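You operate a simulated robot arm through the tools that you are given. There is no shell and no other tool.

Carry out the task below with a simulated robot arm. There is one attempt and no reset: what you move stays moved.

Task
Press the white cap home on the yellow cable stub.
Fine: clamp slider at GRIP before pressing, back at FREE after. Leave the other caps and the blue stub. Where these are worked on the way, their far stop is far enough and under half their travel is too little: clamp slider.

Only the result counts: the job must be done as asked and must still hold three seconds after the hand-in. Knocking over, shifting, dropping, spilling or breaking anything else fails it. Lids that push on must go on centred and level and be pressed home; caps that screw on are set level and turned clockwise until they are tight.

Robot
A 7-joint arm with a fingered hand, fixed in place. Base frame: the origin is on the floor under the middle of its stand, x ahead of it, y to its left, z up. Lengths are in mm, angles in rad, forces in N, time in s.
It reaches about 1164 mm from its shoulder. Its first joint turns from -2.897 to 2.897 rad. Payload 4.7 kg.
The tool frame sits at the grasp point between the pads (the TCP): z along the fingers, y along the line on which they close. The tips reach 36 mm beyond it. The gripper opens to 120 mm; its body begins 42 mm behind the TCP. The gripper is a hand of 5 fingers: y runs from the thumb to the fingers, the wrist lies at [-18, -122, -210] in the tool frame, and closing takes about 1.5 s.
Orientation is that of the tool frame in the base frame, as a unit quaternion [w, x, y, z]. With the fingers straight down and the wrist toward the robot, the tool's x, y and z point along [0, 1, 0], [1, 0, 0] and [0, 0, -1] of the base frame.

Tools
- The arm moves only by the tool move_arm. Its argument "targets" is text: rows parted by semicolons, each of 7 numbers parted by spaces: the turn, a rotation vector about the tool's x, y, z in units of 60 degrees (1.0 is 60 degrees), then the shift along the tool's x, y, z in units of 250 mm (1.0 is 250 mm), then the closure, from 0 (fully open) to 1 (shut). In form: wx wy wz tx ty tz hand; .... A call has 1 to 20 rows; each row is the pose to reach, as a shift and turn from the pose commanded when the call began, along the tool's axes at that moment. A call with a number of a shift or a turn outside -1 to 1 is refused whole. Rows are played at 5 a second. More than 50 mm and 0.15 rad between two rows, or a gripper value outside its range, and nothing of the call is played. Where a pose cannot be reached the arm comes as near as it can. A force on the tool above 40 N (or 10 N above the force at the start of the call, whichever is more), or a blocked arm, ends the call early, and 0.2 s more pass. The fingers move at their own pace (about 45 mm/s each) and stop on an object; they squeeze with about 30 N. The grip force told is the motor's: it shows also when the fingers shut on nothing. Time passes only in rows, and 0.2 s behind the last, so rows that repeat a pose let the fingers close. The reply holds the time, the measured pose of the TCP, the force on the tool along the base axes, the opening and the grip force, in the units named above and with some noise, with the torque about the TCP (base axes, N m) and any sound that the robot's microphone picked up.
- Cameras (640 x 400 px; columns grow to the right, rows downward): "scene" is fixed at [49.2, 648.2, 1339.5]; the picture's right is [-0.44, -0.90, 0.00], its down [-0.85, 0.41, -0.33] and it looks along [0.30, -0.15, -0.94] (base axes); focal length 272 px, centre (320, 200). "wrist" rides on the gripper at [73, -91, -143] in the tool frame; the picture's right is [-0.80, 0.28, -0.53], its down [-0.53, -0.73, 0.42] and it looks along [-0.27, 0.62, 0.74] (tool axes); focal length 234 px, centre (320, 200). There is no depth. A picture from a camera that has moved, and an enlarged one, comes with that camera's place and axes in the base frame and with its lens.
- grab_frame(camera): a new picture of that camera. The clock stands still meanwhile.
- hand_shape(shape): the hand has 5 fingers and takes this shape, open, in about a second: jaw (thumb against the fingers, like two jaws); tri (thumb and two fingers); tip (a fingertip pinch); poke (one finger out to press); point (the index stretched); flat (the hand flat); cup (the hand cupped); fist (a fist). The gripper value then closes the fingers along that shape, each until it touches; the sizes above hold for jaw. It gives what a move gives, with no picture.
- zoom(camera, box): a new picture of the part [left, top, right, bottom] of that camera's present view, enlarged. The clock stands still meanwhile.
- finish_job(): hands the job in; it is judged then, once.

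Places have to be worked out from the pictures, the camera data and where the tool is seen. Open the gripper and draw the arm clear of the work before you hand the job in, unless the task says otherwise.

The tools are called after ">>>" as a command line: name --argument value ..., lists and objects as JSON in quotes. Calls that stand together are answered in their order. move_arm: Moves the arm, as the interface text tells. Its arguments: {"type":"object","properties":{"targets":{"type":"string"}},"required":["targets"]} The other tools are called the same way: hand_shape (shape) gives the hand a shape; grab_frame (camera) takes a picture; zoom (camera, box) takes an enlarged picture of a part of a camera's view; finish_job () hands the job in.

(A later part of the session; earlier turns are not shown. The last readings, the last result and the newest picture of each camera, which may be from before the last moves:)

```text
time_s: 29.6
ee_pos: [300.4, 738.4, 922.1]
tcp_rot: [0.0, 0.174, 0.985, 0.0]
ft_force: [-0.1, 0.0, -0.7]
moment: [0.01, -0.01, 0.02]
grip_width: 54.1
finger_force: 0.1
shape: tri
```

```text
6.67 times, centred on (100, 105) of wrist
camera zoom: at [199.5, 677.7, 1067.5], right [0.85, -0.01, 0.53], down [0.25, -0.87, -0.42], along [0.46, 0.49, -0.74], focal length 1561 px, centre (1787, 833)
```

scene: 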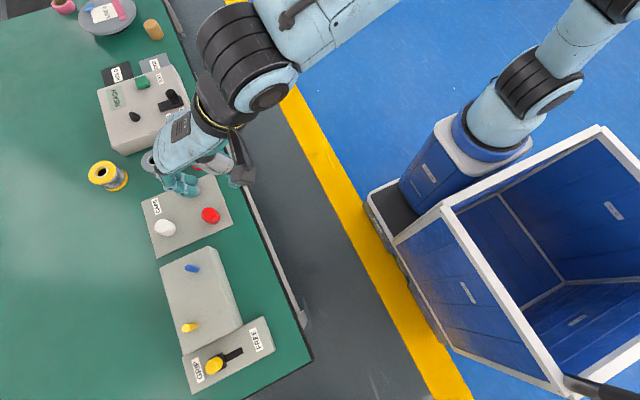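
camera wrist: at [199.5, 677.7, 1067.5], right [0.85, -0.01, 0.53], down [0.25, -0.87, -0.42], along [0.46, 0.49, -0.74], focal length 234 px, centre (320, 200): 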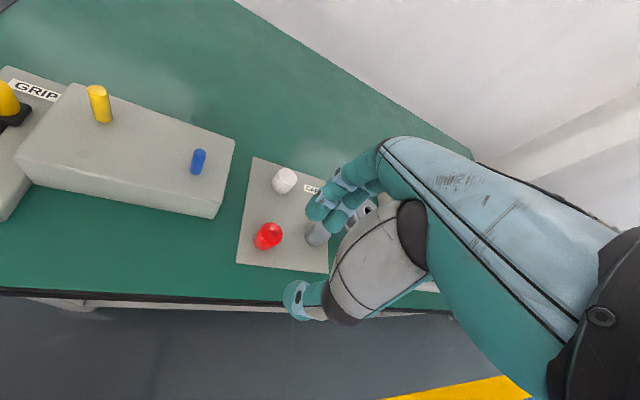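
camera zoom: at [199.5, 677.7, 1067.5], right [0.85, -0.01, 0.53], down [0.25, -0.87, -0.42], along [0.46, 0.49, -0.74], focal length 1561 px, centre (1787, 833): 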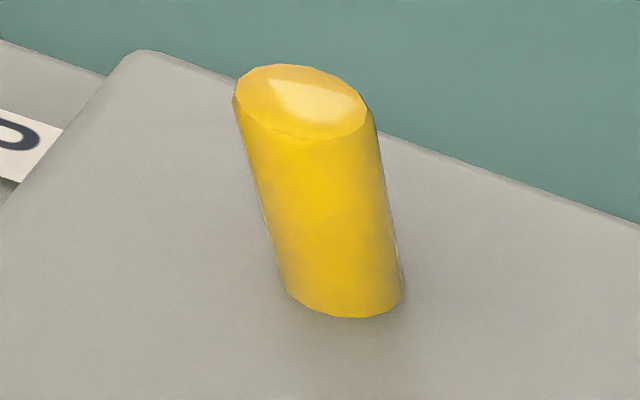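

Wrist-view triangulation is now consistent to a few tenths of a millimetre. The cap axis is about (316.6, 884.5) with top 791, and the stub axis about (101.6, 871.3) with top 844. I move over the cap at z≈870, fingers open about 54 mm.

>>> move_arm --targets "0 0 0 0 0 0.105 0.55; 0 0 0 0 0 0.21 0.55; 0 0 0 0.0361 0.1421 0.21 0.55; 0 0 0 0.0722 0.2842 0.21 0.55; 0 0 0 0.1083 0.4264 0.21 0.55; 0 0 0 0.1444 0.5685 0.21 0.55; 0 0 0 0.1444 0.5685 0.21 0.55"

>>> grab_frame --camera "wrist"

>>> zoom --camera "wrist" --box '[270, 160, 390, 330]'

>>> zoom --camera "scene" --box '[120, 150, 250, 270]'

```text
time_s: 31.2
ee_pos: [316.9, 885.1, 870.3]
tcp_rot: [0.0, 0.173, 0.985, 0.0]
ft_force: [0.6, 0.2, 0.0]
moment: [-0.01, 0.0, -0.01]
grip_width: 54.2
finger_force: 0.0
shape: tri
```

```text
taken
camera wrist: at [215.0, 824.3, 1015.3], right [0.85, -0.01, 0.53], down [0.25, -0.87, -0.42], along [0.46, 0.49, -0.74], focal length 234 px, centre (320, 200)
```

wrist: 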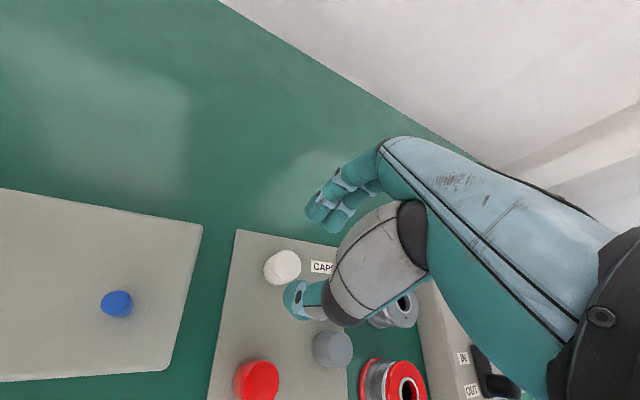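

```text
2.35 times, centred on (330, 245) of wrist
camera zoom: at [215.0, 824.3, 1015.3], right [0.85, -0.01, 0.53], down [0.25, -0.87, -0.42], along [0.46, 0.49, -0.74], focal length 551 px, centre (296, 94)
```

zoom: 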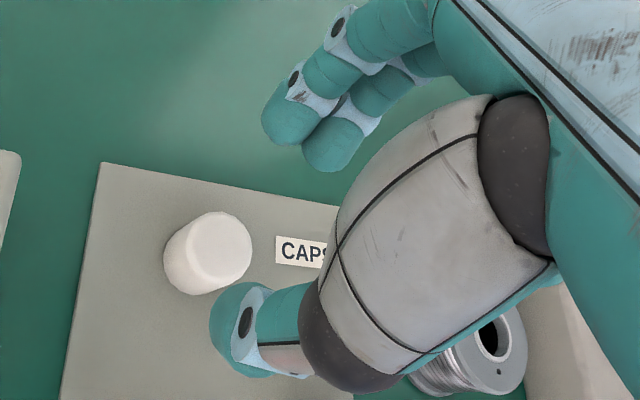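

```text
3.33 times, centred on (185, 210) of scene
camera zoom: at [49.2, 648.2, 1339.5], right [-0.44, -0.9, 0.0], down [-0.85, 0.41, -0.33], along [0.3, -0.15, -0.94], focal length 905 px, centre (770, 167)
```

zoom: 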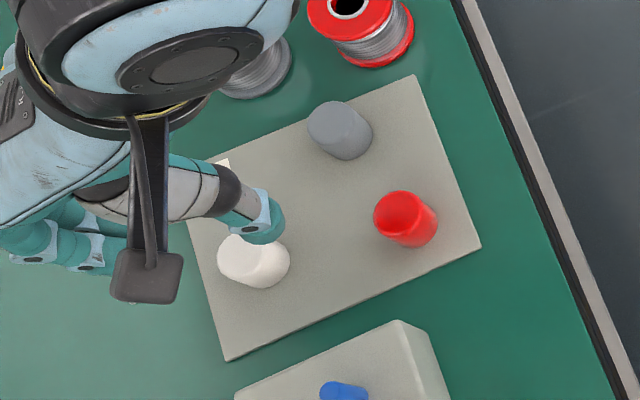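

The cap reads at about (315.8, 884.3), within 1 mm of where the fingers straddle it. I descend to TCP z≈804.

>>> move_arm --targets "0 0 0 0 0 0.09 0.55; 0 0 0 0 0 0.18 0.55; 0 0 0 0 0 0.23 0.55; 0 0 0 0 0 0.265 0.55; 0 0 0 0 0 0.265 0.55"

>>> zoom --camera "wrist" --box '[270, 160, 390, 330]'

>>> zoom --camera "scene" --box '[120, 170, 220, 260]'

```text
time_s: 32.4
ee_pos: [316.0, 886.1, 804.9]
tcp_rot: [0.0, 0.174, 0.985, 0.0]
ft_force: [0.1, -0.3, 0.1]
moment: [0.01, -0.03, -0.01]
grip_width: 53.8
finger_force: 0.1
shape: tri
```

```text
2.35 times, centred on (330, 245) of wrist
camera zoom: at [215.3, 824.2, 949.2], right [0.85, -0.01, 0.53], down [0.25, -0.87, -0.42], along [0.46, 0.49, -0.74], focal length 551 px, centre (296, 94)
```

zoom: 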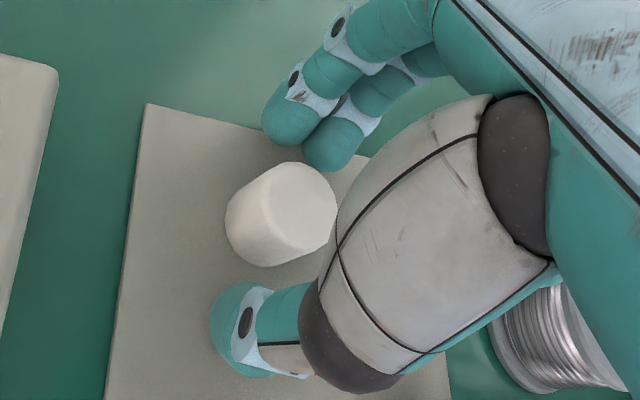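

```text
4.44 times, centred on (170, 215) of scene
camera zoom: at [49.2, 648.2, 1339.5], right [-0.44, -0.9, 0.0], down [-0.85, 0.41, -0.33], along [0.3, -0.15, -0.94], focal length 1207 px, centre (987, 133)
```

zoom: 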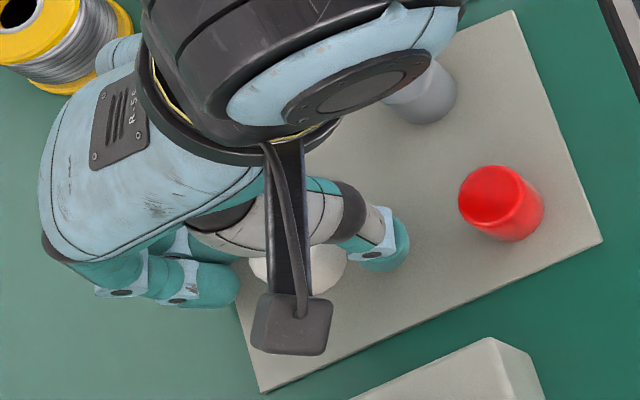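

The cap lies between the thumb and two fingers with no contact yet. I close slowly onto it.

>>> move_arm --targets "0 0 0 0 0 0 0.62; 0 0 0 0 0 0 0.68; 0 0 0 0 0 0 0.74; 0 0 0 0 0 0 0.8; 0 0 0 0 0 0 0.85; 0 0 0 0 0 0 0.85"

>>> zoom --camera "wrist" --box '[270, 160, 390, 330]'

```text
time_s: 33.8
ee_pos: [314.6, 885.7, 805.6]
tcp_rot: [0.0, 0.174, 0.985, 0.0]
ft_force: [0.4, 0.4, 0.2]
moment: [-0.01, 0.01, 0.01]
grip_width: 23.4
finger_force: 30.0
shape: tri
```

```text
2.35 times, centred on (330, 245) of wrist
camera zoom: at [215.3, 824.2, 949.2], right [0.85, -0.01, 0.53], down [0.25, -0.87, -0.42], along [0.46, 0.49, -0.74], focal length 551 px, centre (296, 94)
```

zoom: 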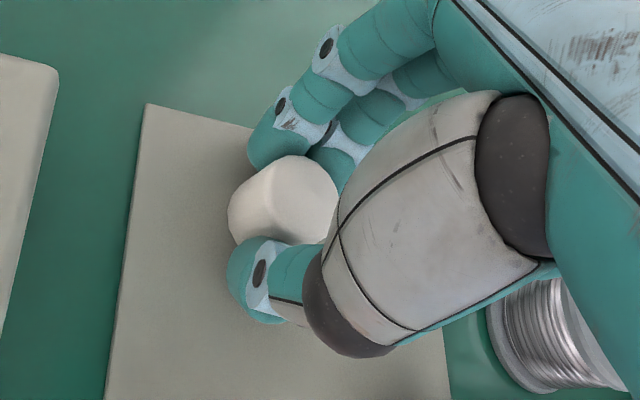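

The cap is gripped (30 N), sitting between index and middle with the thumb opposite. I lift it 60 mm and check that it is held level.

>>> move_arm --targets "0 0 0 0 0 -0.04 0.85; 0 0 0 0 0 -0.1 0.85; 0 0 0 0 0 -0.17 0.85; 0 0 0 0 0 -0.24 0.85; 0 0 0 0 0 -0.24 0.85"

>>> zoom --camera "wrist" --box '[270, 160, 390, 330]'

>>> zoom --camera "scene" --box '[120, 150, 240, 260]'

```text
time_s: 35.0
ee_pos: [313.8, 886.0, 865.4]
tcp_rot: [0.0, 0.174, 0.985, 0.0]
ft_force: [0.5, -0.2, 0.4]
moment: [0.0, -0.02, 0.01]
grip_width: 23.7
finger_force: 29.7
shape: tri
```

```text
2.35 times, centred on (330, 245) of wrist
camera zoom: at [213.3, 824.6, 1010.3], right [0.85, -0.01, 0.53], down [0.25, -0.87, -0.42], along [0.46, 0.49, -0.74], focal length 551 px, centre (296, 94)
```

zoom: 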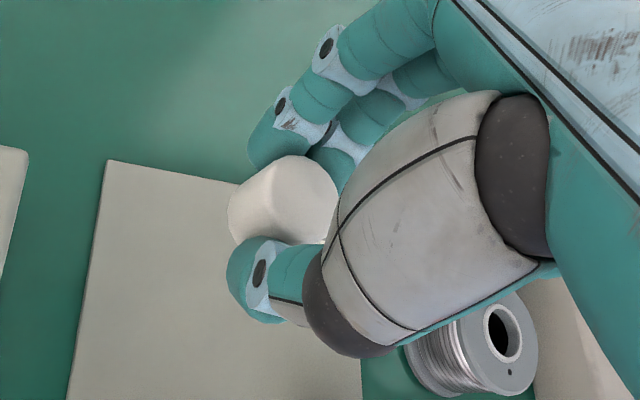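

```text
3.64 times, centred on (180, 205) of scene
camera zoom: at [49.2, 648.2, 1339.5], right [-0.44, -0.9, 0.0], down [-0.85, 0.41, -0.33], along [0.3, -0.15, -0.94], focal length 988 px, centre (829, 182)
```

zoom: 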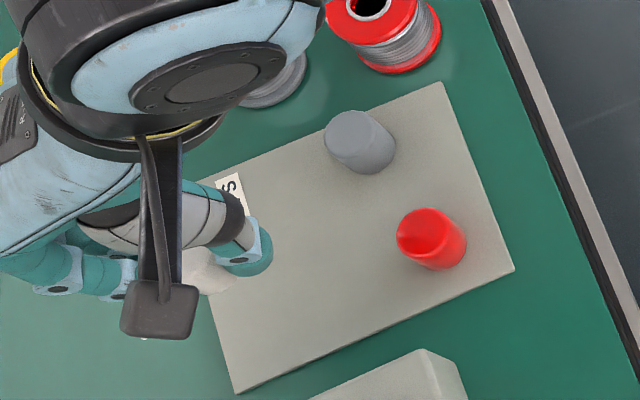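

The cap came up unchanged in the hand, still level. I take a high zoom to measure its centre relative to the tool.

>>> zoom --camera "wrist" --box '[305, 215, 355, 265]'

```text
8.00 times, centred on (330, 240) of wrist
camera zoom: at [213.3, 824.6, 1010.3], right [0.85, -0.01, 0.53], down [0.25, -0.87, -0.42], along [0.46, 0.49, -0.74], focal length 1873 px, centre (240, -120)
```

zoom: 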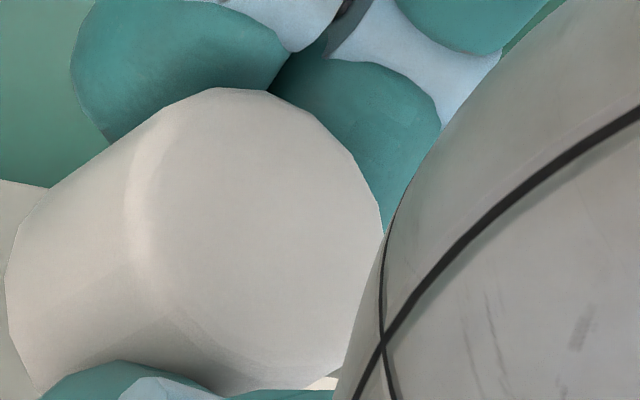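

The cap centre sits at about (-1, +1.3) in tool x, y. I carry it over to the yellow stub, rising to z≈905 so the cap's underside passes well above the blue stub.

>>> move_arm --targets "0 0 0 0.1311 -0.0586 -0.06 0.85; 0 0 0 0.2623 -0.1172 -0.12 0.85; 0 0 0 0.3934 -0.1758 -0.16 0.85; 0 0 0 0.5245 -0.2345 -0.16 0.85; 0 0 0 0.6557 -0.2931 -0.16 0.85; 0 0 0 0.7868 -0.3517 -0.16 0.85; 0 0 0 0.7868 -0.3517 -0.16 0.85"

>>> grab_frame --camera "wrist"

>>> zoom --camera "wrist" --box '[270, 200, 370, 300]'

>>> zoom --camera "scene" --box '[120, 250, 280, 400]'

```text
time_s: 36.6
ee_pos: [99.7, 870.0, 906.2]
tcp_rot: [-0.001, 0.173, 0.985, 0.001]
ft_force: [0.2, -0.1, -0.3]
moment: [0.0, -0.01, -0.02]
grip_width: 23.3
finger_force: 30.1
shape: tri
```

```text
taken
camera wrist: at [-1.8, 808.9, 1050.6], right [0.85, -0.01, 0.53], down [0.25, -0.87, -0.42], along [0.46, 0.49, -0.74], focal length 234 px, centre (320, 200)
```

wrist: 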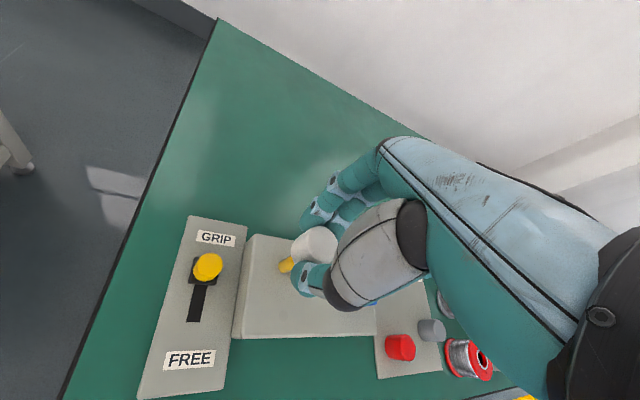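

```text
4.00 times, centred on (320, 250) of wrist
camera zoom: at [-1.8, 808.9, 1050.6], right [0.85, -0.01, 0.53], down [0.25, -0.87, -0.42], along [0.46, 0.49, -0.74], focal length 937 px, centre (320, 0)
```

zoom: 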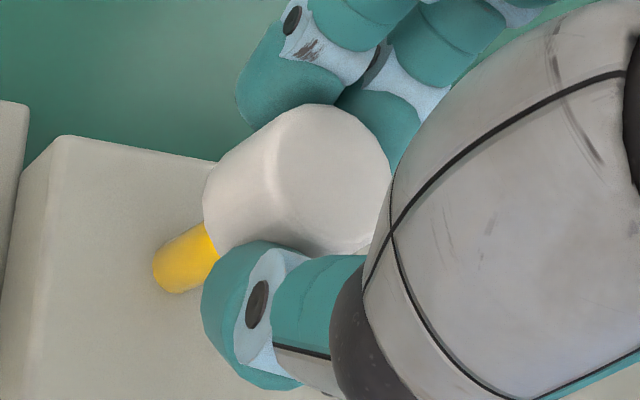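

```text
2.67 times, centred on (200, 325) of scene
camera zoom: at [49.2, 648.2, 1339.5], right [-0.44, -0.9, 0.0], down [-0.85, 0.41, -0.33], along [0.3, -0.15, -0.94], focal length 724 px, centre (640, -133)
```

zoom: 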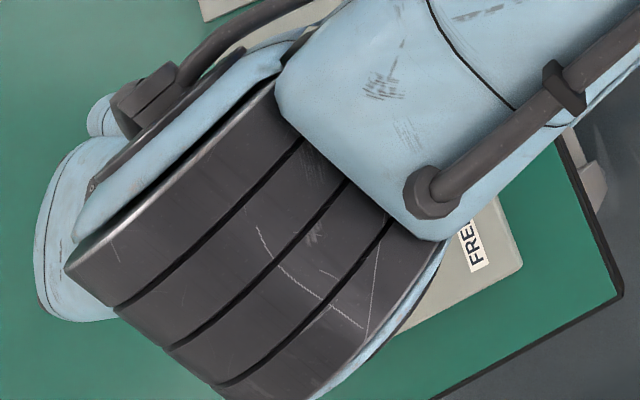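

The stub shows to the left of the cap. I zoom in on it to check whether its axis is collinear with the cap's axis.

>>> zoom --camera "wrist" --box '[270, 250, 302, 270]'

>>> zoom --camera "wrist" --box '[280, 220, 344, 260]'

```text
16.00 times, centred on (286, 260) of wrist
camera zoom: at [-1.8, 808.9, 1050.6], right [0.85, -0.01, 0.53], down [0.25, -0.87, -0.42], along [0.46, 0.49, -0.74], focal length 3747 px, centre (864, -760)
```

zoom: 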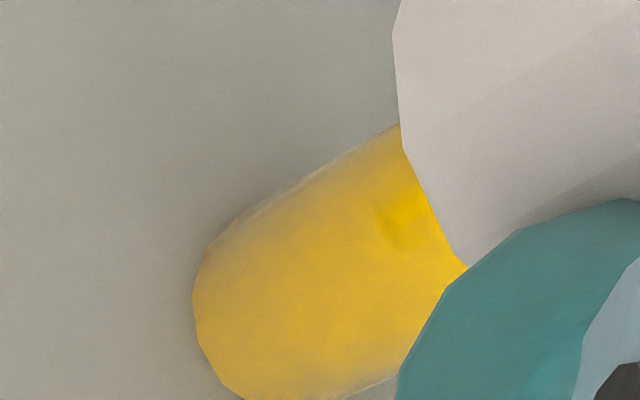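

```text
10.00 times, centred on (312, 240) of wrist
camera zoom: at [-1.8, 808.9, 1050.6], right [0.85, -0.01, 0.53], down [0.25, -0.87, -0.42], along [0.46, 0.49, -0.74], focal length 2342 px, centre (400, -200)
```

zoom: 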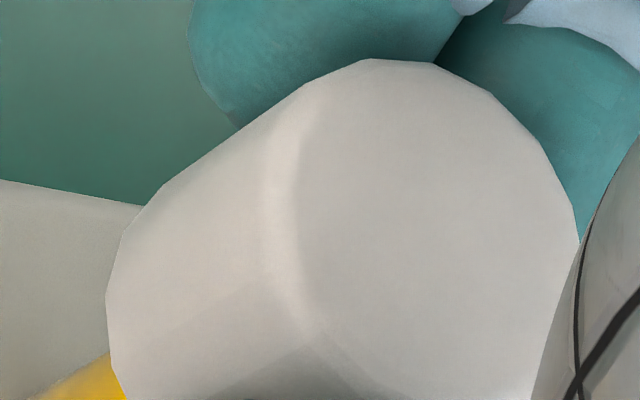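

The stub's visible axis is about 1.7 mm off the cap axis, across this line of sight. To measure the other direction I turn the hand 40° about the vertical, still hovering clear, and look again.

>>> move_arm --targets "0 0 0.111 0 0 0 0.85; 0 0 0.222 0 0 0 0.85; 0 0 0.333 0 0 0 0.85; 0 0 0.444 0 0 0 0.85; 0 0 0.555 0 0 0 0.85; 0 0 0.667 0 0 0 0.85; 0 0 0.667 0 0 0 0.85"

>>> grab_frame --camera "wrist"

>>> zoom --camera "wrist" --box '[270, 250, 302, 270]'

>>> zoom --camera "wrist" --box '[280, 220, 344, 260]'

```text
time_s: 38.2
ee_pos: [98.7, 869.9, 902.8]
tcp_rot: [0.0, 0.501, 0.865, 0.0]
ft_force: [0.2, -0.1, -0.9]
moment: [-0.03, -0.03, 0.03]
grip_width: 23.3
finger_force: 29.9
shape: tri
```

```text
taken
camera wrist: at [-16.9, 887.4, 1049.4], right [0.64, -0.56, 0.53], down [-0.37, -0.83, -0.42], along [0.67, 0.08, -0.74], focal length 234 px, centre (320, 200)
```

wrist: 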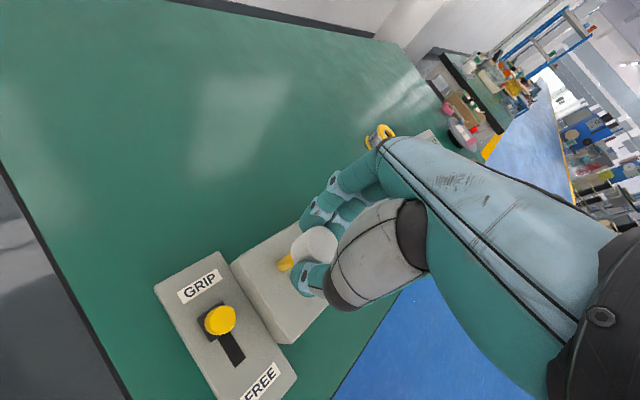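

```text
16.00 times, centred on (286, 260) of wrist
camera zoom: at [-16.9, 887.4, 1049.4], right [0.64, -0.56, 0.53], down [-0.37, -0.83, -0.42], along [0.67, 0.08, -0.74], focal length 3747 px, centre (864, -760)
```

zoom: 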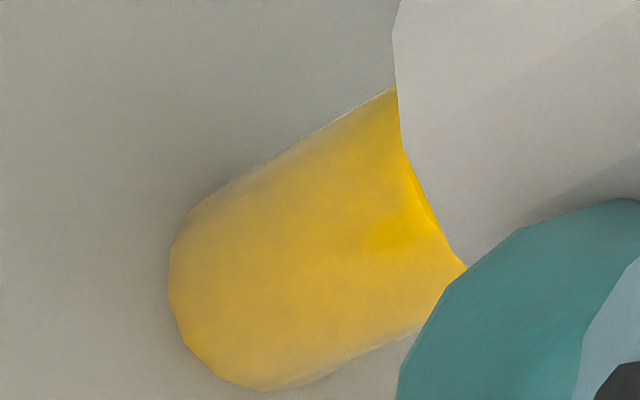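

```text
10.00 times, centred on (312, 240) of wrist
camera zoom: at [-16.9, 887.4, 1049.4], right [0.64, -0.56, 0.53], down [-0.37, -0.83, -0.42], along [0.67, 0.08, -0.74], focal length 2342 px, centre (400, -200)
```

zoom: 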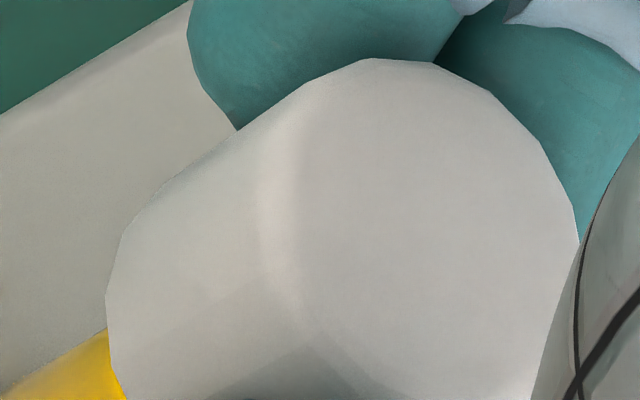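

At this second angle the stub and cap axes agree within about 0.3 mm across the line of sight. Together the two views put the cap within about 1 mm of the stub axis in this pose. I check whether the scene camera can see it too.

>>> grab_frame --camera "scene"

>>> zoom --camera "scene" --box '[140, 270, 240, 370]'

```text
taken
```

scene: 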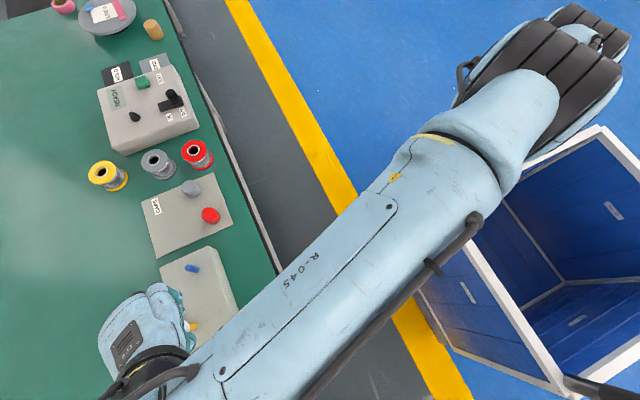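

```text
4.00 times, centred on (190, 320) of scene
camera zoom: at [49.2, 648.2, 1339.5], right [-0.44, -0.9, 0.0], down [-0.85, 0.41, -0.33], along [0.3, -0.15, -0.94], focal length 1086 px, centre (840, -280)
```

zoom: 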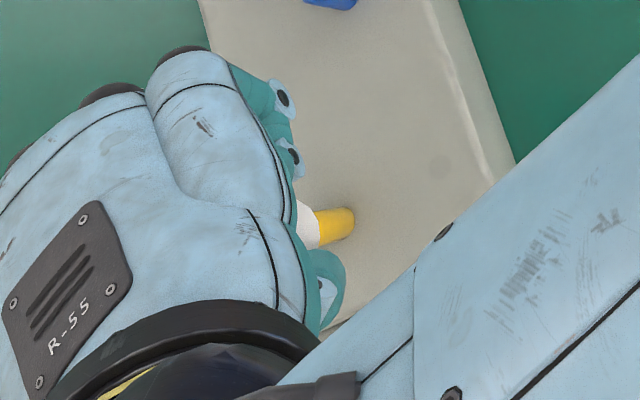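

The scene camera does see the cap's lower rim and the stub from another direction. I zoom in on that for an independent check of the alignment.

>>> zoom --camera "scene" --box '[180, 317, 204, 333]'

```text
16.00 times, centred on (192, 325) of scene
camera zoom: at [49.2, 648.2, 1339.5], right [-0.44, -0.9, 0.0], down [-0.85, 0.41, -0.33], along [0.3, -0.15, -0.94], focal length 4345 px, centre (2368, -1800)
```

zoom: 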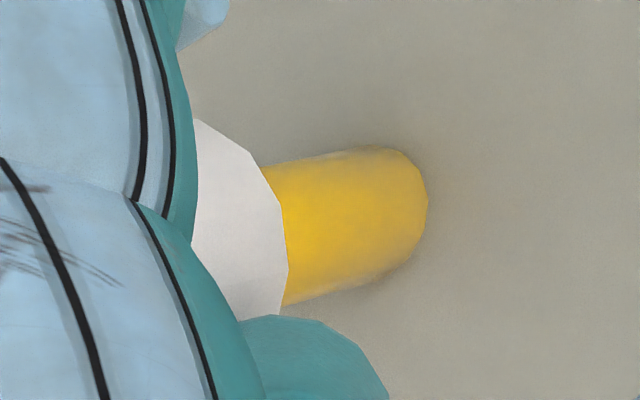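

The scene view, circle-fitted at the cap's lower rim, puts the stub about 1 mm to +X of the cap axis. I apply that small correction (+1.0, -0.35 mm) and lower 12 mm, stopping just above the stub top.

>>> move_arm --targets "0 0 0 -0.0032 0.0028 0 0.85; 0 0 0 -0.0032 0.0028 0.024 0.85; 0 0 0 -0.0032 0.0028 0.048 0.85; 0 0 0 -0.0032 0.0028 0.048 0.85"

>>> zoom --camera "scene" --box '[180, 317, 204, 333]'

>>> zoom --camera "wrist" --box '[270, 250, 302, 270]'

```text
time_s: 39.2
ee_pos: [101.0, 869.8, 892.3]
tcp_rot: [0.0, 0.5, 0.866, 0.0]
ft_force: [0.3, -0.4, -0.3]
moment: [-0.04, 0.02, 0.03]
grip_width: 23.4
finger_force: 30.4
shape: tri
```

```text
16.00 times, centred on (192, 325) of scene
camera zoom: at [49.2, 648.2, 1339.5], right [-0.44, -0.9, 0.0], down [-0.85, 0.41, -0.33], along [0.3, -0.15, -0.94], focal length 4345 px, centre (2368, -1800)
```

zoom: 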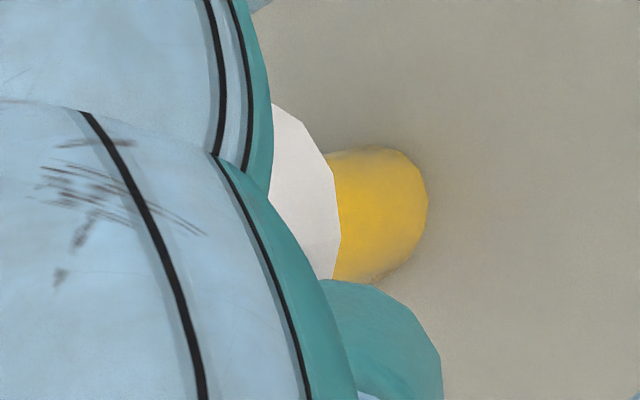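

```text
16.00 times, centred on (286, 260) of wrist
camera zoom: at [-15.2, 886.7, 1037.5], right [0.64, -0.56, 0.53], down [-0.37, -0.83, -0.42], along [0.67, 0.08, -0.74], focal length 3747 px, centre (864, -760)
```

zoom: 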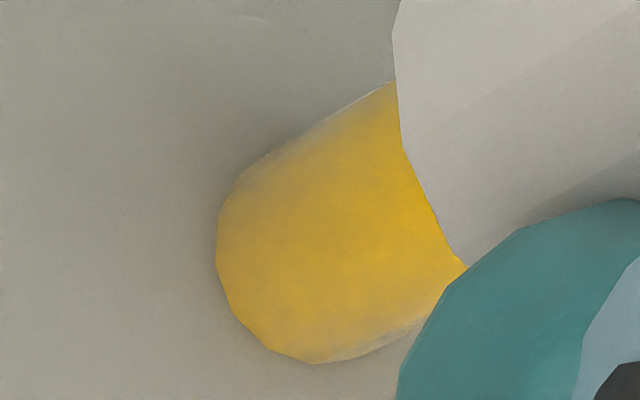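

Both views now show the cap axis on the stub axis within about 0.4 mm. I lower 8 mm in 1–2 mm steps and read the force.

>>> move_arm --targets "0 0 0 0 0 0.008 0.85; 0 0 0 0 0 0.016 0.85; 0 0 0 0 0 0.024 0.85; 0 0 0 0 0 0.032 0.85; 0 0 0 0 0 0.032 0.85"

>>> zoom --camera "wrist" --box '[280, 240, 328, 270]'

```text
time_s: 40.4
ee_pos: [101.0, 870.3, 884.1]
tcp_rot: [0.0, 0.5, 0.866, 0.0]
ft_force: [-0.3, -0.1, -1.2]
moment: [0.0, -0.03, 0.02]
grip_width: 23.6
finger_force: 29.9
shape: tri
```

```text
13.33 times, centred on (304, 255) of wrist
camera zoom: at [-15.5, 886.8, 1028.9], right [0.64, -0.56, 0.53], down [-0.37, -0.83, -0.42], along [0.67, 0.08, -0.74], focal length 3122 px, centre (533, -533)
```

zoom: 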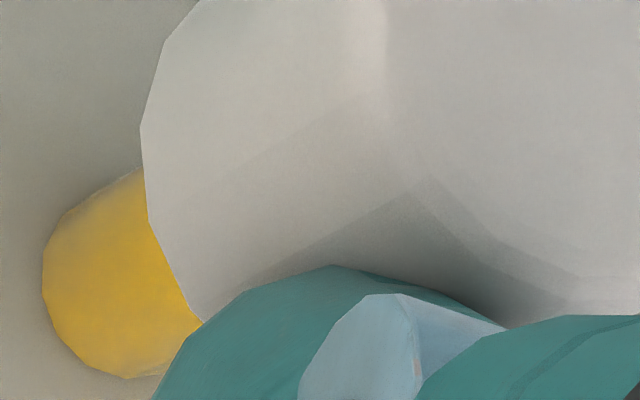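

No contact yet at TCP z≈884. I keep lowering in small steps.

>>> move_arm --targets "0 0 0 0 0 0.006 0.85; 0 0 0 0 0 0.012 0.85; 0 0 0 0 0 0.018 0.85; 0 0 0 0 0 0.024 0.85; 0 0 0 0 0 0.024 0.85"

```text
time_s: 41.6
ee_pos: [101.6, 870.3, 878.6]
tcp_rot: [0.001, 0.5, 0.866, -0.001]
ft_force: [0.1, 0.1, -0.2]
moment: [-0.02, 0.02, -0.03]
grip_width: 23.3
finger_force: 30.2
shape: tri
```

TCP z≈878.5 puts the cap rim around 835, below the stub top at 844, with no force, so the stub appears to be entering the bore. I continue down slowly.

>>> move_arm --targets "0 0 0 0 0 0.006 0.85; 0 0 0 0 0 0.012 0.85; 0 0 0 0 0 0.018 0.85; 0 0 0 0 0 0.024 0.85; 0 0 0 0 0 0.024 0.85"

>>> zoom --camera "scene" --box '[180, 317, 204, 333]'

>>> zoom --camera "wrist" --box '[270, 215, 350, 265]'

```text
time_s: 42.8
ee_pos: [100.8, 871.9, 871.9]
tcp_rot: [0.0, 0.5, 0.866, -0.001]
ft_force: [-0.2, -0.4, 0.7]
moment: [0.0, 0.03, 0.0]
grip_width: 23.7
finger_force: 29.0
shape: tri
```

```text
16.00 times, centred on (192, 325) of scene
camera zoom: at [49.2, 648.2, 1339.5], right [-0.44, -0.9, 0.0], down [-0.85, 0.41, -0.33], along [0.3, -0.15, -0.94], focal length 4345 px, centre (2368, -1800)
```

zoom: 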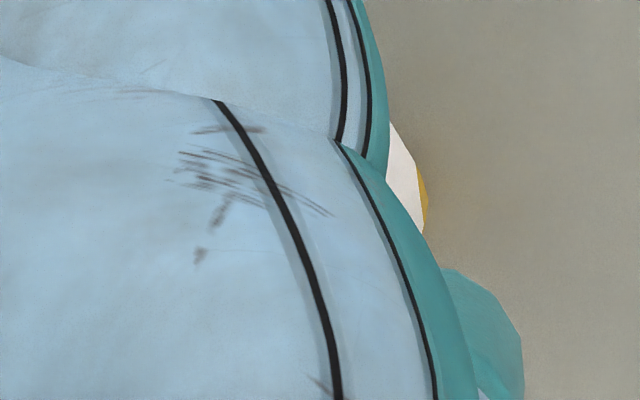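

```text
8.00 times, centred on (310, 240) of wrist
camera zoom: at [-15.8, 887.2, 1017.0], right [0.64, -0.56, 0.53], down [-0.37, -0.83, -0.42], along [0.67, 0.08, -0.74], focal length 1873 px, centre (400, -120)
```

zoom: 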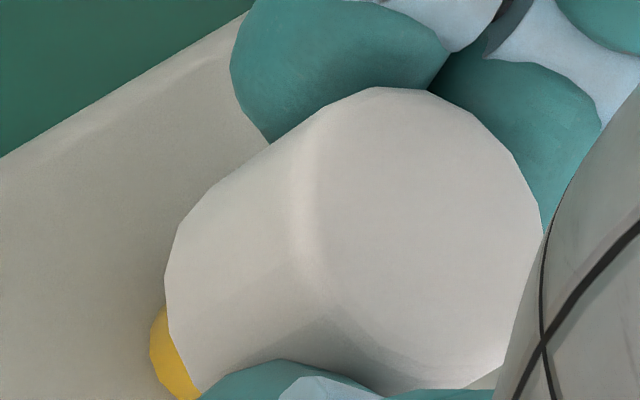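

The cap is sliding down over the stub freely, unchanged in the hand. I continue until resistance shows.

>>> move_arm --targets "0 0 0 0 0 0.006 0.85; 0 0 0 0 0 0.012 0.85; 0 0 0 0 0 0.018 0.85; 0 0 0 0 0 0.024 0.85; 0 0 0 0 0 0.024 0.85"

```text
time_s: 44.0
ee_pos: [101.0, 869.0, 867.4]
tcp_rot: [-0.001, 0.5, 0.866, -0.001]
ft_force: [0.5, -0.5, 1.2]
moment: [0.0, 0.01, -0.02]
grip_width: 23.5
finger_force: 29.8
shape: tri
```

Still nearly free at z≈867. I go on in 1.5 mm steps.

>>> move_arm --targets "0 0 0 0 0 0.006 0.85; 0 0 0 0 0 0.012 0.85; 0 0 0 0 0 0.018 0.85; 0 0 0 0 0 0.024 0.85; 0 0 0 0 0 0.024 0.85"

>>> zoom --camera "wrist" --box '[270, 215, 350, 265]'

```text
time_s: 45.2
ee_pos: [100.7, 870.0, 860.5]
tcp_rot: [0.001, 0.5, 0.866, 0.0]
ft_force: [0.0, 1.2, 0.0]
moment: [0.0, -0.03, 0.02]
grip_width: 23.6
finger_force: 29.9
shape: tri
```

```text
8.00 times, centred on (310, 240) of wrist
camera zoom: at [-15.7, 887.2, 1005.5], right [0.64, -0.56, 0.53], down [-0.37, -0.83, -0.42], along [0.67, 0.08, -0.74], focal length 1873 px, centre (400, -120)
```

zoom: 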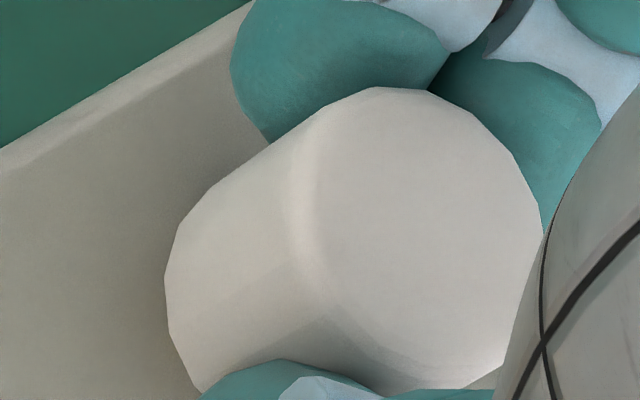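

z≈860.5, so the cap rim is near 817. I continue down towards the seat, watching for force.

>>> move_arm --targets "0 0 0 0 0 0.004 0.85; 0 0 0 0 0 0.008 0.85; 0 0 0 0 0 0.012 0.85; 0 0 0 0 0 0.016 0.85; 0 0 0 0 0 0.02 0.85; 0 0 0 0 0 0.02 0.85"

```text
time_s: 46.6
ee_pos: [101.2, 869.6, 856.2]
tcp_rot: [0.0, 0.5, 0.866, 0.0]
ft_force: [-0.7, 2.3, 3.4]
moment: [0.04, -0.01, 0.04]
grip_width: 23.4
finger_force: 30.7
shape: tri
```

Force begins to build (3.4 N up). I press on in 1 mm steps.

>>> move_arm --targets "0 0 0 0 0 0.004 0.85; 0 0 0 0 0 0.008 0.85; 0 0 0 0 0 0.012 0.85; 0 0 0 0 0 0.012 0.85"

>>> zoom --camera "wrist" --box '[270, 215, 350, 265]'

```text
time_s: 47.6
ee_pos: [102.4, 870.9, 852.6]
tcp_rot: [0.0, 0.5, 0.866, 0.0]
ft_force: [-0.4, -0.7, 3.8]
moment: [0.03, -0.01, -0.02]
grip_width: 23.5
finger_force: 30.2
shape: tri
```

```text
8.00 times, centred on (310, 240) of wrist
camera zoom: at [-15.6, 887.3, 997.5], right [0.64, -0.56, 0.53], down [-0.37, -0.83, -0.42], along [0.67, 0.08, -0.74], focal length 1873 px, centre (400, -120)
```

zoom: 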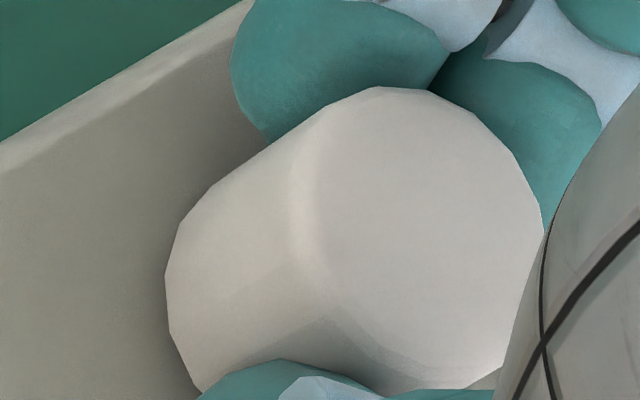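

The cap still moves with slight steady resistance (about 4 N), not slipping in the hand. I continue the press.

>>> move_arm --targets "0 0 0 0 0 0.004 0.85; 0 0 0 0 0 0.008 0.85; 0 0 0 0 0 0.012 0.85; 0 0 0 0 0 0.016 0.85; 0 0 0 0 0 0.016 0.85"

>>> zoom --camera "wrist" --box '[270, 215, 350, 265]'

```text
time_s: 48.8
ee_pos: [101.5, 868.9, 849.7]
tcp_rot: [-0.001, 0.5, 0.866, 0.0]
ft_force: [0.4, -0.5, 8.7]
moment: [0.04, -0.1, -0.03]
grip_width: 23.5
finger_force: 30.3
shape: tri
```

```text
8.00 times, centred on (310, 240) of wrist
camera zoom: at [-15.6, 886.7, 994.2], right [0.64, -0.56, 0.52], down [-0.37, -0.83, -0.43], along [0.67, 0.08, -0.74], focal length 1873 px, centre (400, -120)
```

zoom: 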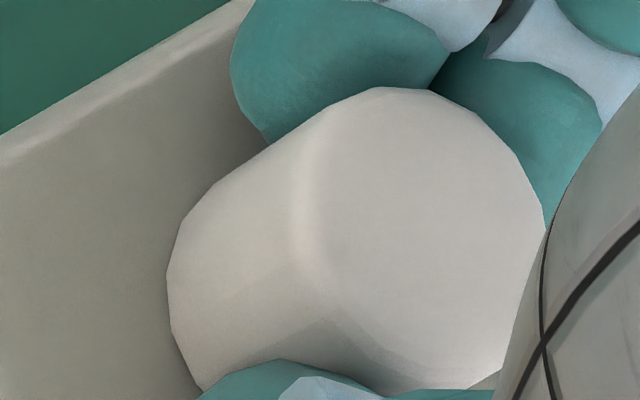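

Resistance rises to 8.7 N near the seat. I press further in 1 mm steps to drive it home, under the 40 N limit.

>>> move_arm --targets "0 0 0 0 0 0.004 0.85; 0 0 0 0 0 0.008 0.85; 0 0 0 0 0 0.012 0.85; 0 0 0 0 0 0.012 0.85"

>>> zoom --camera "wrist" --box '[270, 215, 350, 265]'

```text
time_s: 49.8
ee_pos: [100.7, 869.5, 848.1]
tcp_rot: [-0.001, 0.5, 0.866, 0.001]
ft_force: [3.0, 0.5, 27.0]
moment: [0.08, -0.2, -0.01]
grip_width: 24.8
finger_force: 29.9
shape: tri
```

```text
8.00 times, centred on (310, 240) of wrist
camera zoom: at [-15.7, 886.2, 993.3], right [0.64, -0.56, 0.52], down [-0.37, -0.83, -0.43], along [0.67, 0.08, -0.74], focal length 1873 px, centre (400, -120)
```

zoom: 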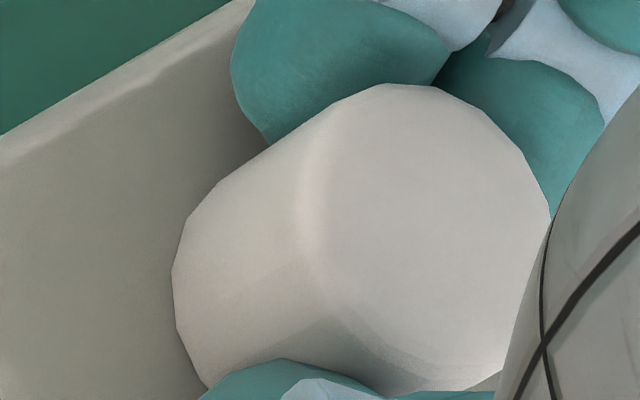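

27 N with the cap just starting to ride up in the fingers: it's at or near its seat. I relieve the preload, release the cap gently, and look at how it sits.

>>> move_arm --targets "0 0 0 0 0 -0.008 0.85; 0 0 0 0 0 -0.01 0.8; 0 0 0 0 0 -0.01 0.72; 0 0 0 0 0 -0.01 0.64; 0 0 0 0 0 -0.01 0.58; 0 0 0 0 0 -0.01 0.58"

>>> zoom --camera "wrist" --box '[270, 215, 350, 265]'

```text
time_s: 51.2
ee_pos: [100.5, 870.0, 846.6]
tcp_rot: [0.001, 0.5, 0.866, 0.0]
ft_force: [0.0, 0.7, 6.3]
moment: [0.02, 0.12, 0.03]
grip_width: 48.8
finger_force: 0.1
shape: tri
```

```text
8.00 times, centred on (310, 240) of wrist
camera zoom: at [-16.1, 887.0, 991.5], right [0.64, -0.56, 0.53], down [-0.37, -0.83, -0.42], along [0.67, 0.08, -0.74], focal length 1873 px, centre (400, -120)
```

zoom: 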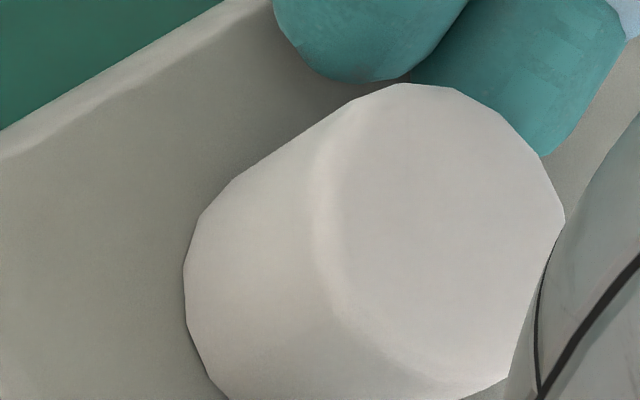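

The fingers are open and off the cap; there's a light 6 N touch from fingertips near the block top. I lift straight up 50 mm and look at the cap.

>>> move_arm --targets "0 0 0 0 0 -0.02 0.58; 0 0 0 0 0 -0.06 0.56; 0 0 0 0 0 -0.12 0.55; 0 0 0 0 0 -0.2 0.55; 0 0 0 0 0 -0.2 0.55"

>>> zoom --camera "wrist" --box '[240, 210, 340, 280]'

>>> zoom --camera "scene" --box '[160, 290, 240, 350]'

```text
time_s: 52.4
ee_pos: [100.6, 872.2, 898.2]
tcp_rot: [0.0, 0.5, 0.866, 0.0]
ft_force: [0.3, -0.3, 0.2]
moment: [-0.03, 0.01, 0.0]
grip_width: 53.7
finger_force: 0.0
shape: tri
```

```text
5.71 times, centred on (290, 245) of wrist
camera zoom: at [-15.8, 888.0, 1042.6], right [0.64, -0.56, 0.53], down [-0.37, -0.83, -0.42], along [0.67, 0.08, -0.74], focal length 1338 px, centre (491, -57)
```

zoom: 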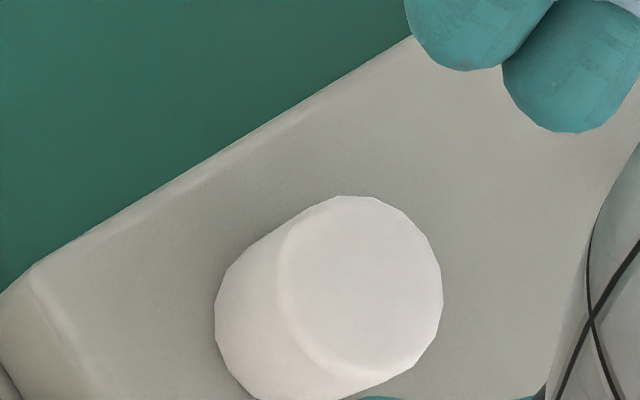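

```text
6.67 times, centred on (200, 320) of scene
camera zoom: at [49.2, 648.2, 1339.5], right [-0.44, -0.9, 0.0], down [-0.85, 0.41, -0.33], along [0.3, -0.15, -0.94], focal length 1810 px, centre (1120, -600)
```

zoom: 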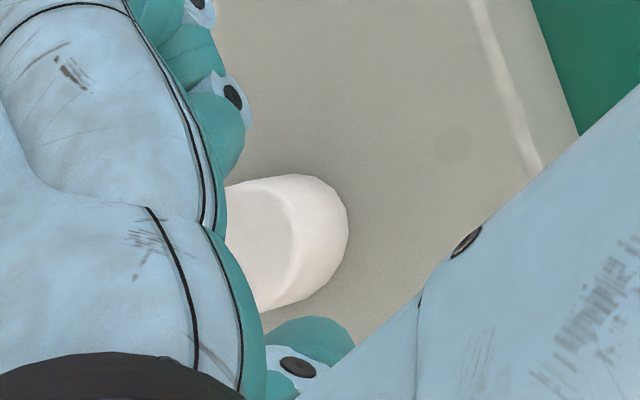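

The cap sits on the stub and looks level. To judge whether it's fully home I go back to the earlier viewing pose near (28, 740, 923), from which I had measured the bare stub.

>>> move_arm --targets "0 0 0 0 0 -0.05 0.55; 0 0 0.125 -0.0763 -0.128 -0.104 0.55; 0 0 0.25 -0.1527 -0.256 -0.104 0.55; 0 0 0.375 -0.229 -0.384 -0.104 0.55; 0 0 0.5 -0.3053 -0.512 -0.104 0.55; 0 0 0.5 -0.3053 -0.512 -0.104 0.55"

>>> grab_frame --camera "wrist"

>>> zoom --camera "wrist" --box '[180, 120, 240, 180]'

>>> zoom --camera "scene" --box '[170, 305, 210, 345]'

```text
time_s: 53.8
ee_pos: [29.8, 740.8, 920.3]
tcp_rot: [0.0, 0.708, 0.706, 0.001]
ft_force: [-0.7, -0.9, 1.1]
moment: [0.02, 0.02, 0.02]
grip_width: 53.9
finger_force: 0.1
shape: tri
```

```text
taken
camera wrist: at [-63.0, 813.7, 1066.7], right [0.28, -0.8, 0.53], down [-0.73, -0.53, -0.42], along [0.62, -0.27, -0.74], focal length 234 px, centre (320, 200)
```

wrist: 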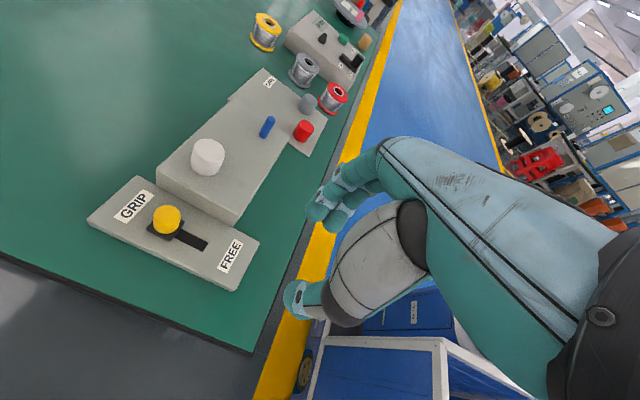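

```text
6.67 times, centred on (210, 150) of wrist
camera zoom: at [-63.0, 813.7, 1066.7], right [0.28, -0.8, 0.53], down [-0.73, -0.53, -0.42], along [0.62, -0.27, -0.74], focal length 1561 px, centre (1053, 533)
```

zoom: 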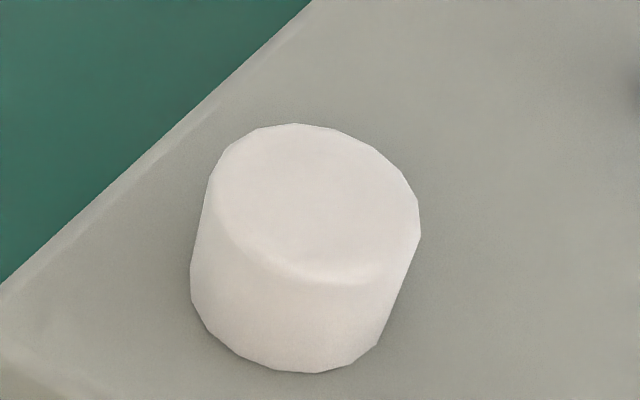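

```text
10.00 times, centred on (190, 325) of scene
camera zoom: at [49.2, 648.2, 1339.5], right [-0.44, -0.9, 0.0], down [-0.85, 0.41, -0.33], along [0.3, -0.15, -0.94], focal length 2716 px, centre (1620, -1050)
```

zoom: 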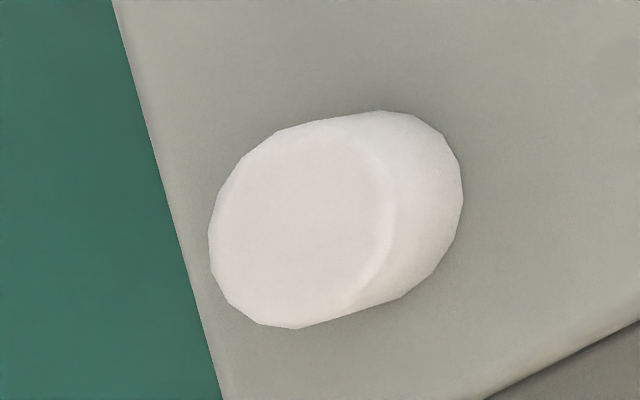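

The cap rim now sits right at the block top. But the cap's top (about 835) is lower than the bare stub's top was (844), which I don't understand. I look closer at the cap, the slider and the blue stub for comparison before deciding anything.

>>> zoom --camera "wrist" --box '[190, 100, 310, 180]'

>>> zoom --camera "wrist" --box '[250, 105, 290, 145]'

>>> zoom --camera "wrist" --box '[120, 180, 250, 270]'

>>> zoom --camera "scene" --box '[150, 240, 270, 390]'

```text
5.00 times, centred on (250, 140) of wrist
camera zoom: at [-63.0, 813.7, 1066.7], right [0.28, -0.8, 0.53], down [-0.73, -0.53, -0.42], along [0.62, -0.27, -0.74], focal length 1171 px, centre (670, 500)
```

zoom: 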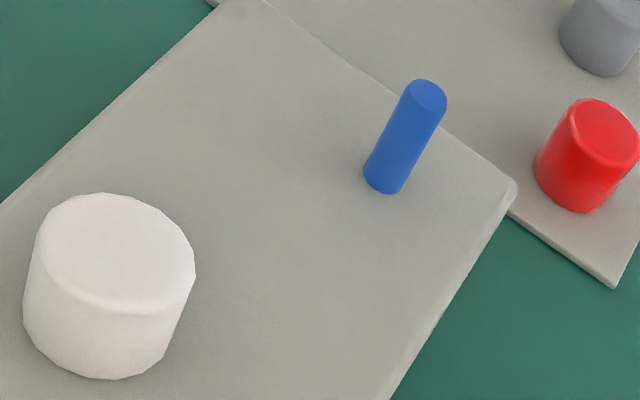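

```text
10.00 times, centred on (270, 125) of wrist
camera zoom: at [-63.0, 813.7, 1066.7], right [0.28, -0.8, 0.53], down [-0.73, -0.53, -0.42], along [0.62, -0.27, -0.74], focal length 2342 px, centre (820, 950)
```

zoom: 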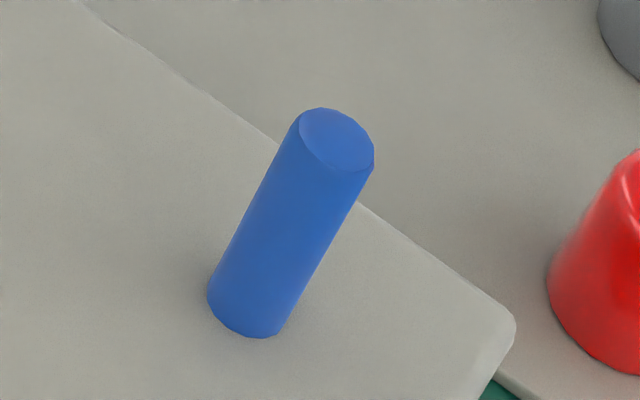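

```text
4.44 times, centred on (185, 225) of wrist
camera zoom: at [-63.0, 813.7, 1066.7], right [0.28, -0.8, 0.53], down [-0.73, -0.53, -0.42], along [0.62, -0.27, -0.74], focal length 1041 px, centre (920, 89)
```

zoom: 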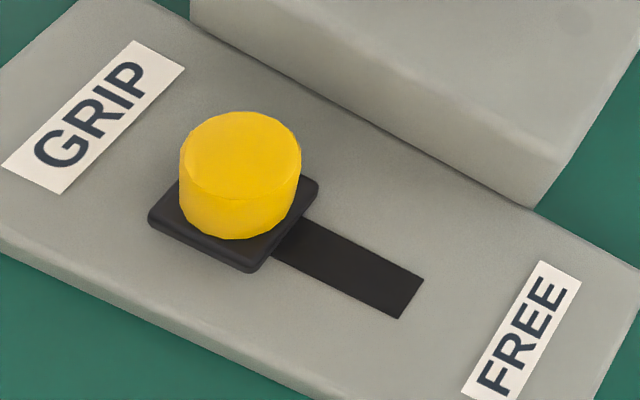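

```text
2.67 times, centred on (210, 315) of scene
camera zoom: at [49.2, 648.2, 1339.5], right [-0.44, -0.9, 0.0], down [-0.85, 0.41, -0.33], along [0.3, -0.15, -0.94], focal length 724 px, centre (613, -107)
```

zoom: 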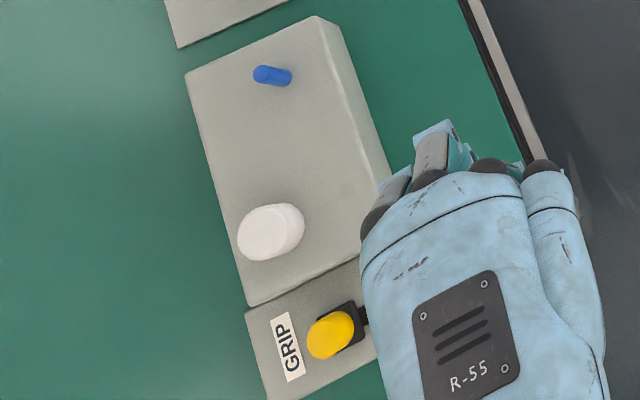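

The cap rim is on the block and the cap height (about 27 mm) is less than the bare stub's height (about 36 mm), so the stub may have sunk, or the cap may be resting on it oddly. I go back over the cap to re-grip it and test with a gentle lift.

>>> move_arm --targets "0 0 -0.125 0.1301 0.0727 0 0.55; 0 0 -0.25 0.2602 0.1454 0 0.55; 0 0 -0.375 0.3903 0.218 0 0.55; 0 0 -0.5 0.5204 0.2907 0.05 0.55; 0 0 -0.5 0.5204 0.2907 0.104 0.55; 0 0 -0.5 0.5204 0.2907 0.104 0.55"

>>> move_arm --targets "0 0 0 0 0 0.06 0.55; 0 0 0 0 0 0.12 0.55; 0 0 0 0 0 0.16 0.58; 0 0 0 0 0 0.184 0.58; 0 0 0 0 0 0.184 0.58"

>>> zoom --camera "wrist" --box '[250, 200, 370, 280]'

```text
time_s: 55.2
ee_pos: [101.6, 869.3, 897.8]
tcp_rot: [0.0, 0.5, 0.866, 0.0]
ft_force: [0.4, 0.4, 0.6]
moment: [-0.03, 0.02, 0.02]
grip_width: 53.8
finger_force: 0.2
shape: tri
```

```text
time_s: 56.4
ee_pos: [102.7, 870.4, 852.1]
tcp_rot: [0.0, 0.5, 0.866, 0.0]
ft_force: [-0.6, 0.0, 0.3]
moment: [0.01, 0.02, 0.0]
grip_width: 50.8
finger_force: 0.1
shape: tri
```

```text
5.00 times, centred on (310, 240) of wrist
camera zoom: at [-14.4, 886.6, 996.6], right [0.64, -0.56, 0.53], down [-0.37, -0.83, -0.42], along [0.67, 0.08, -0.74], focal length 1171 px, centre (370, 0)
```

zoom: 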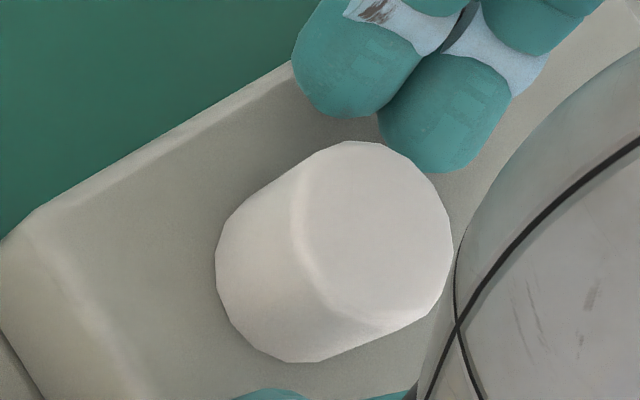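

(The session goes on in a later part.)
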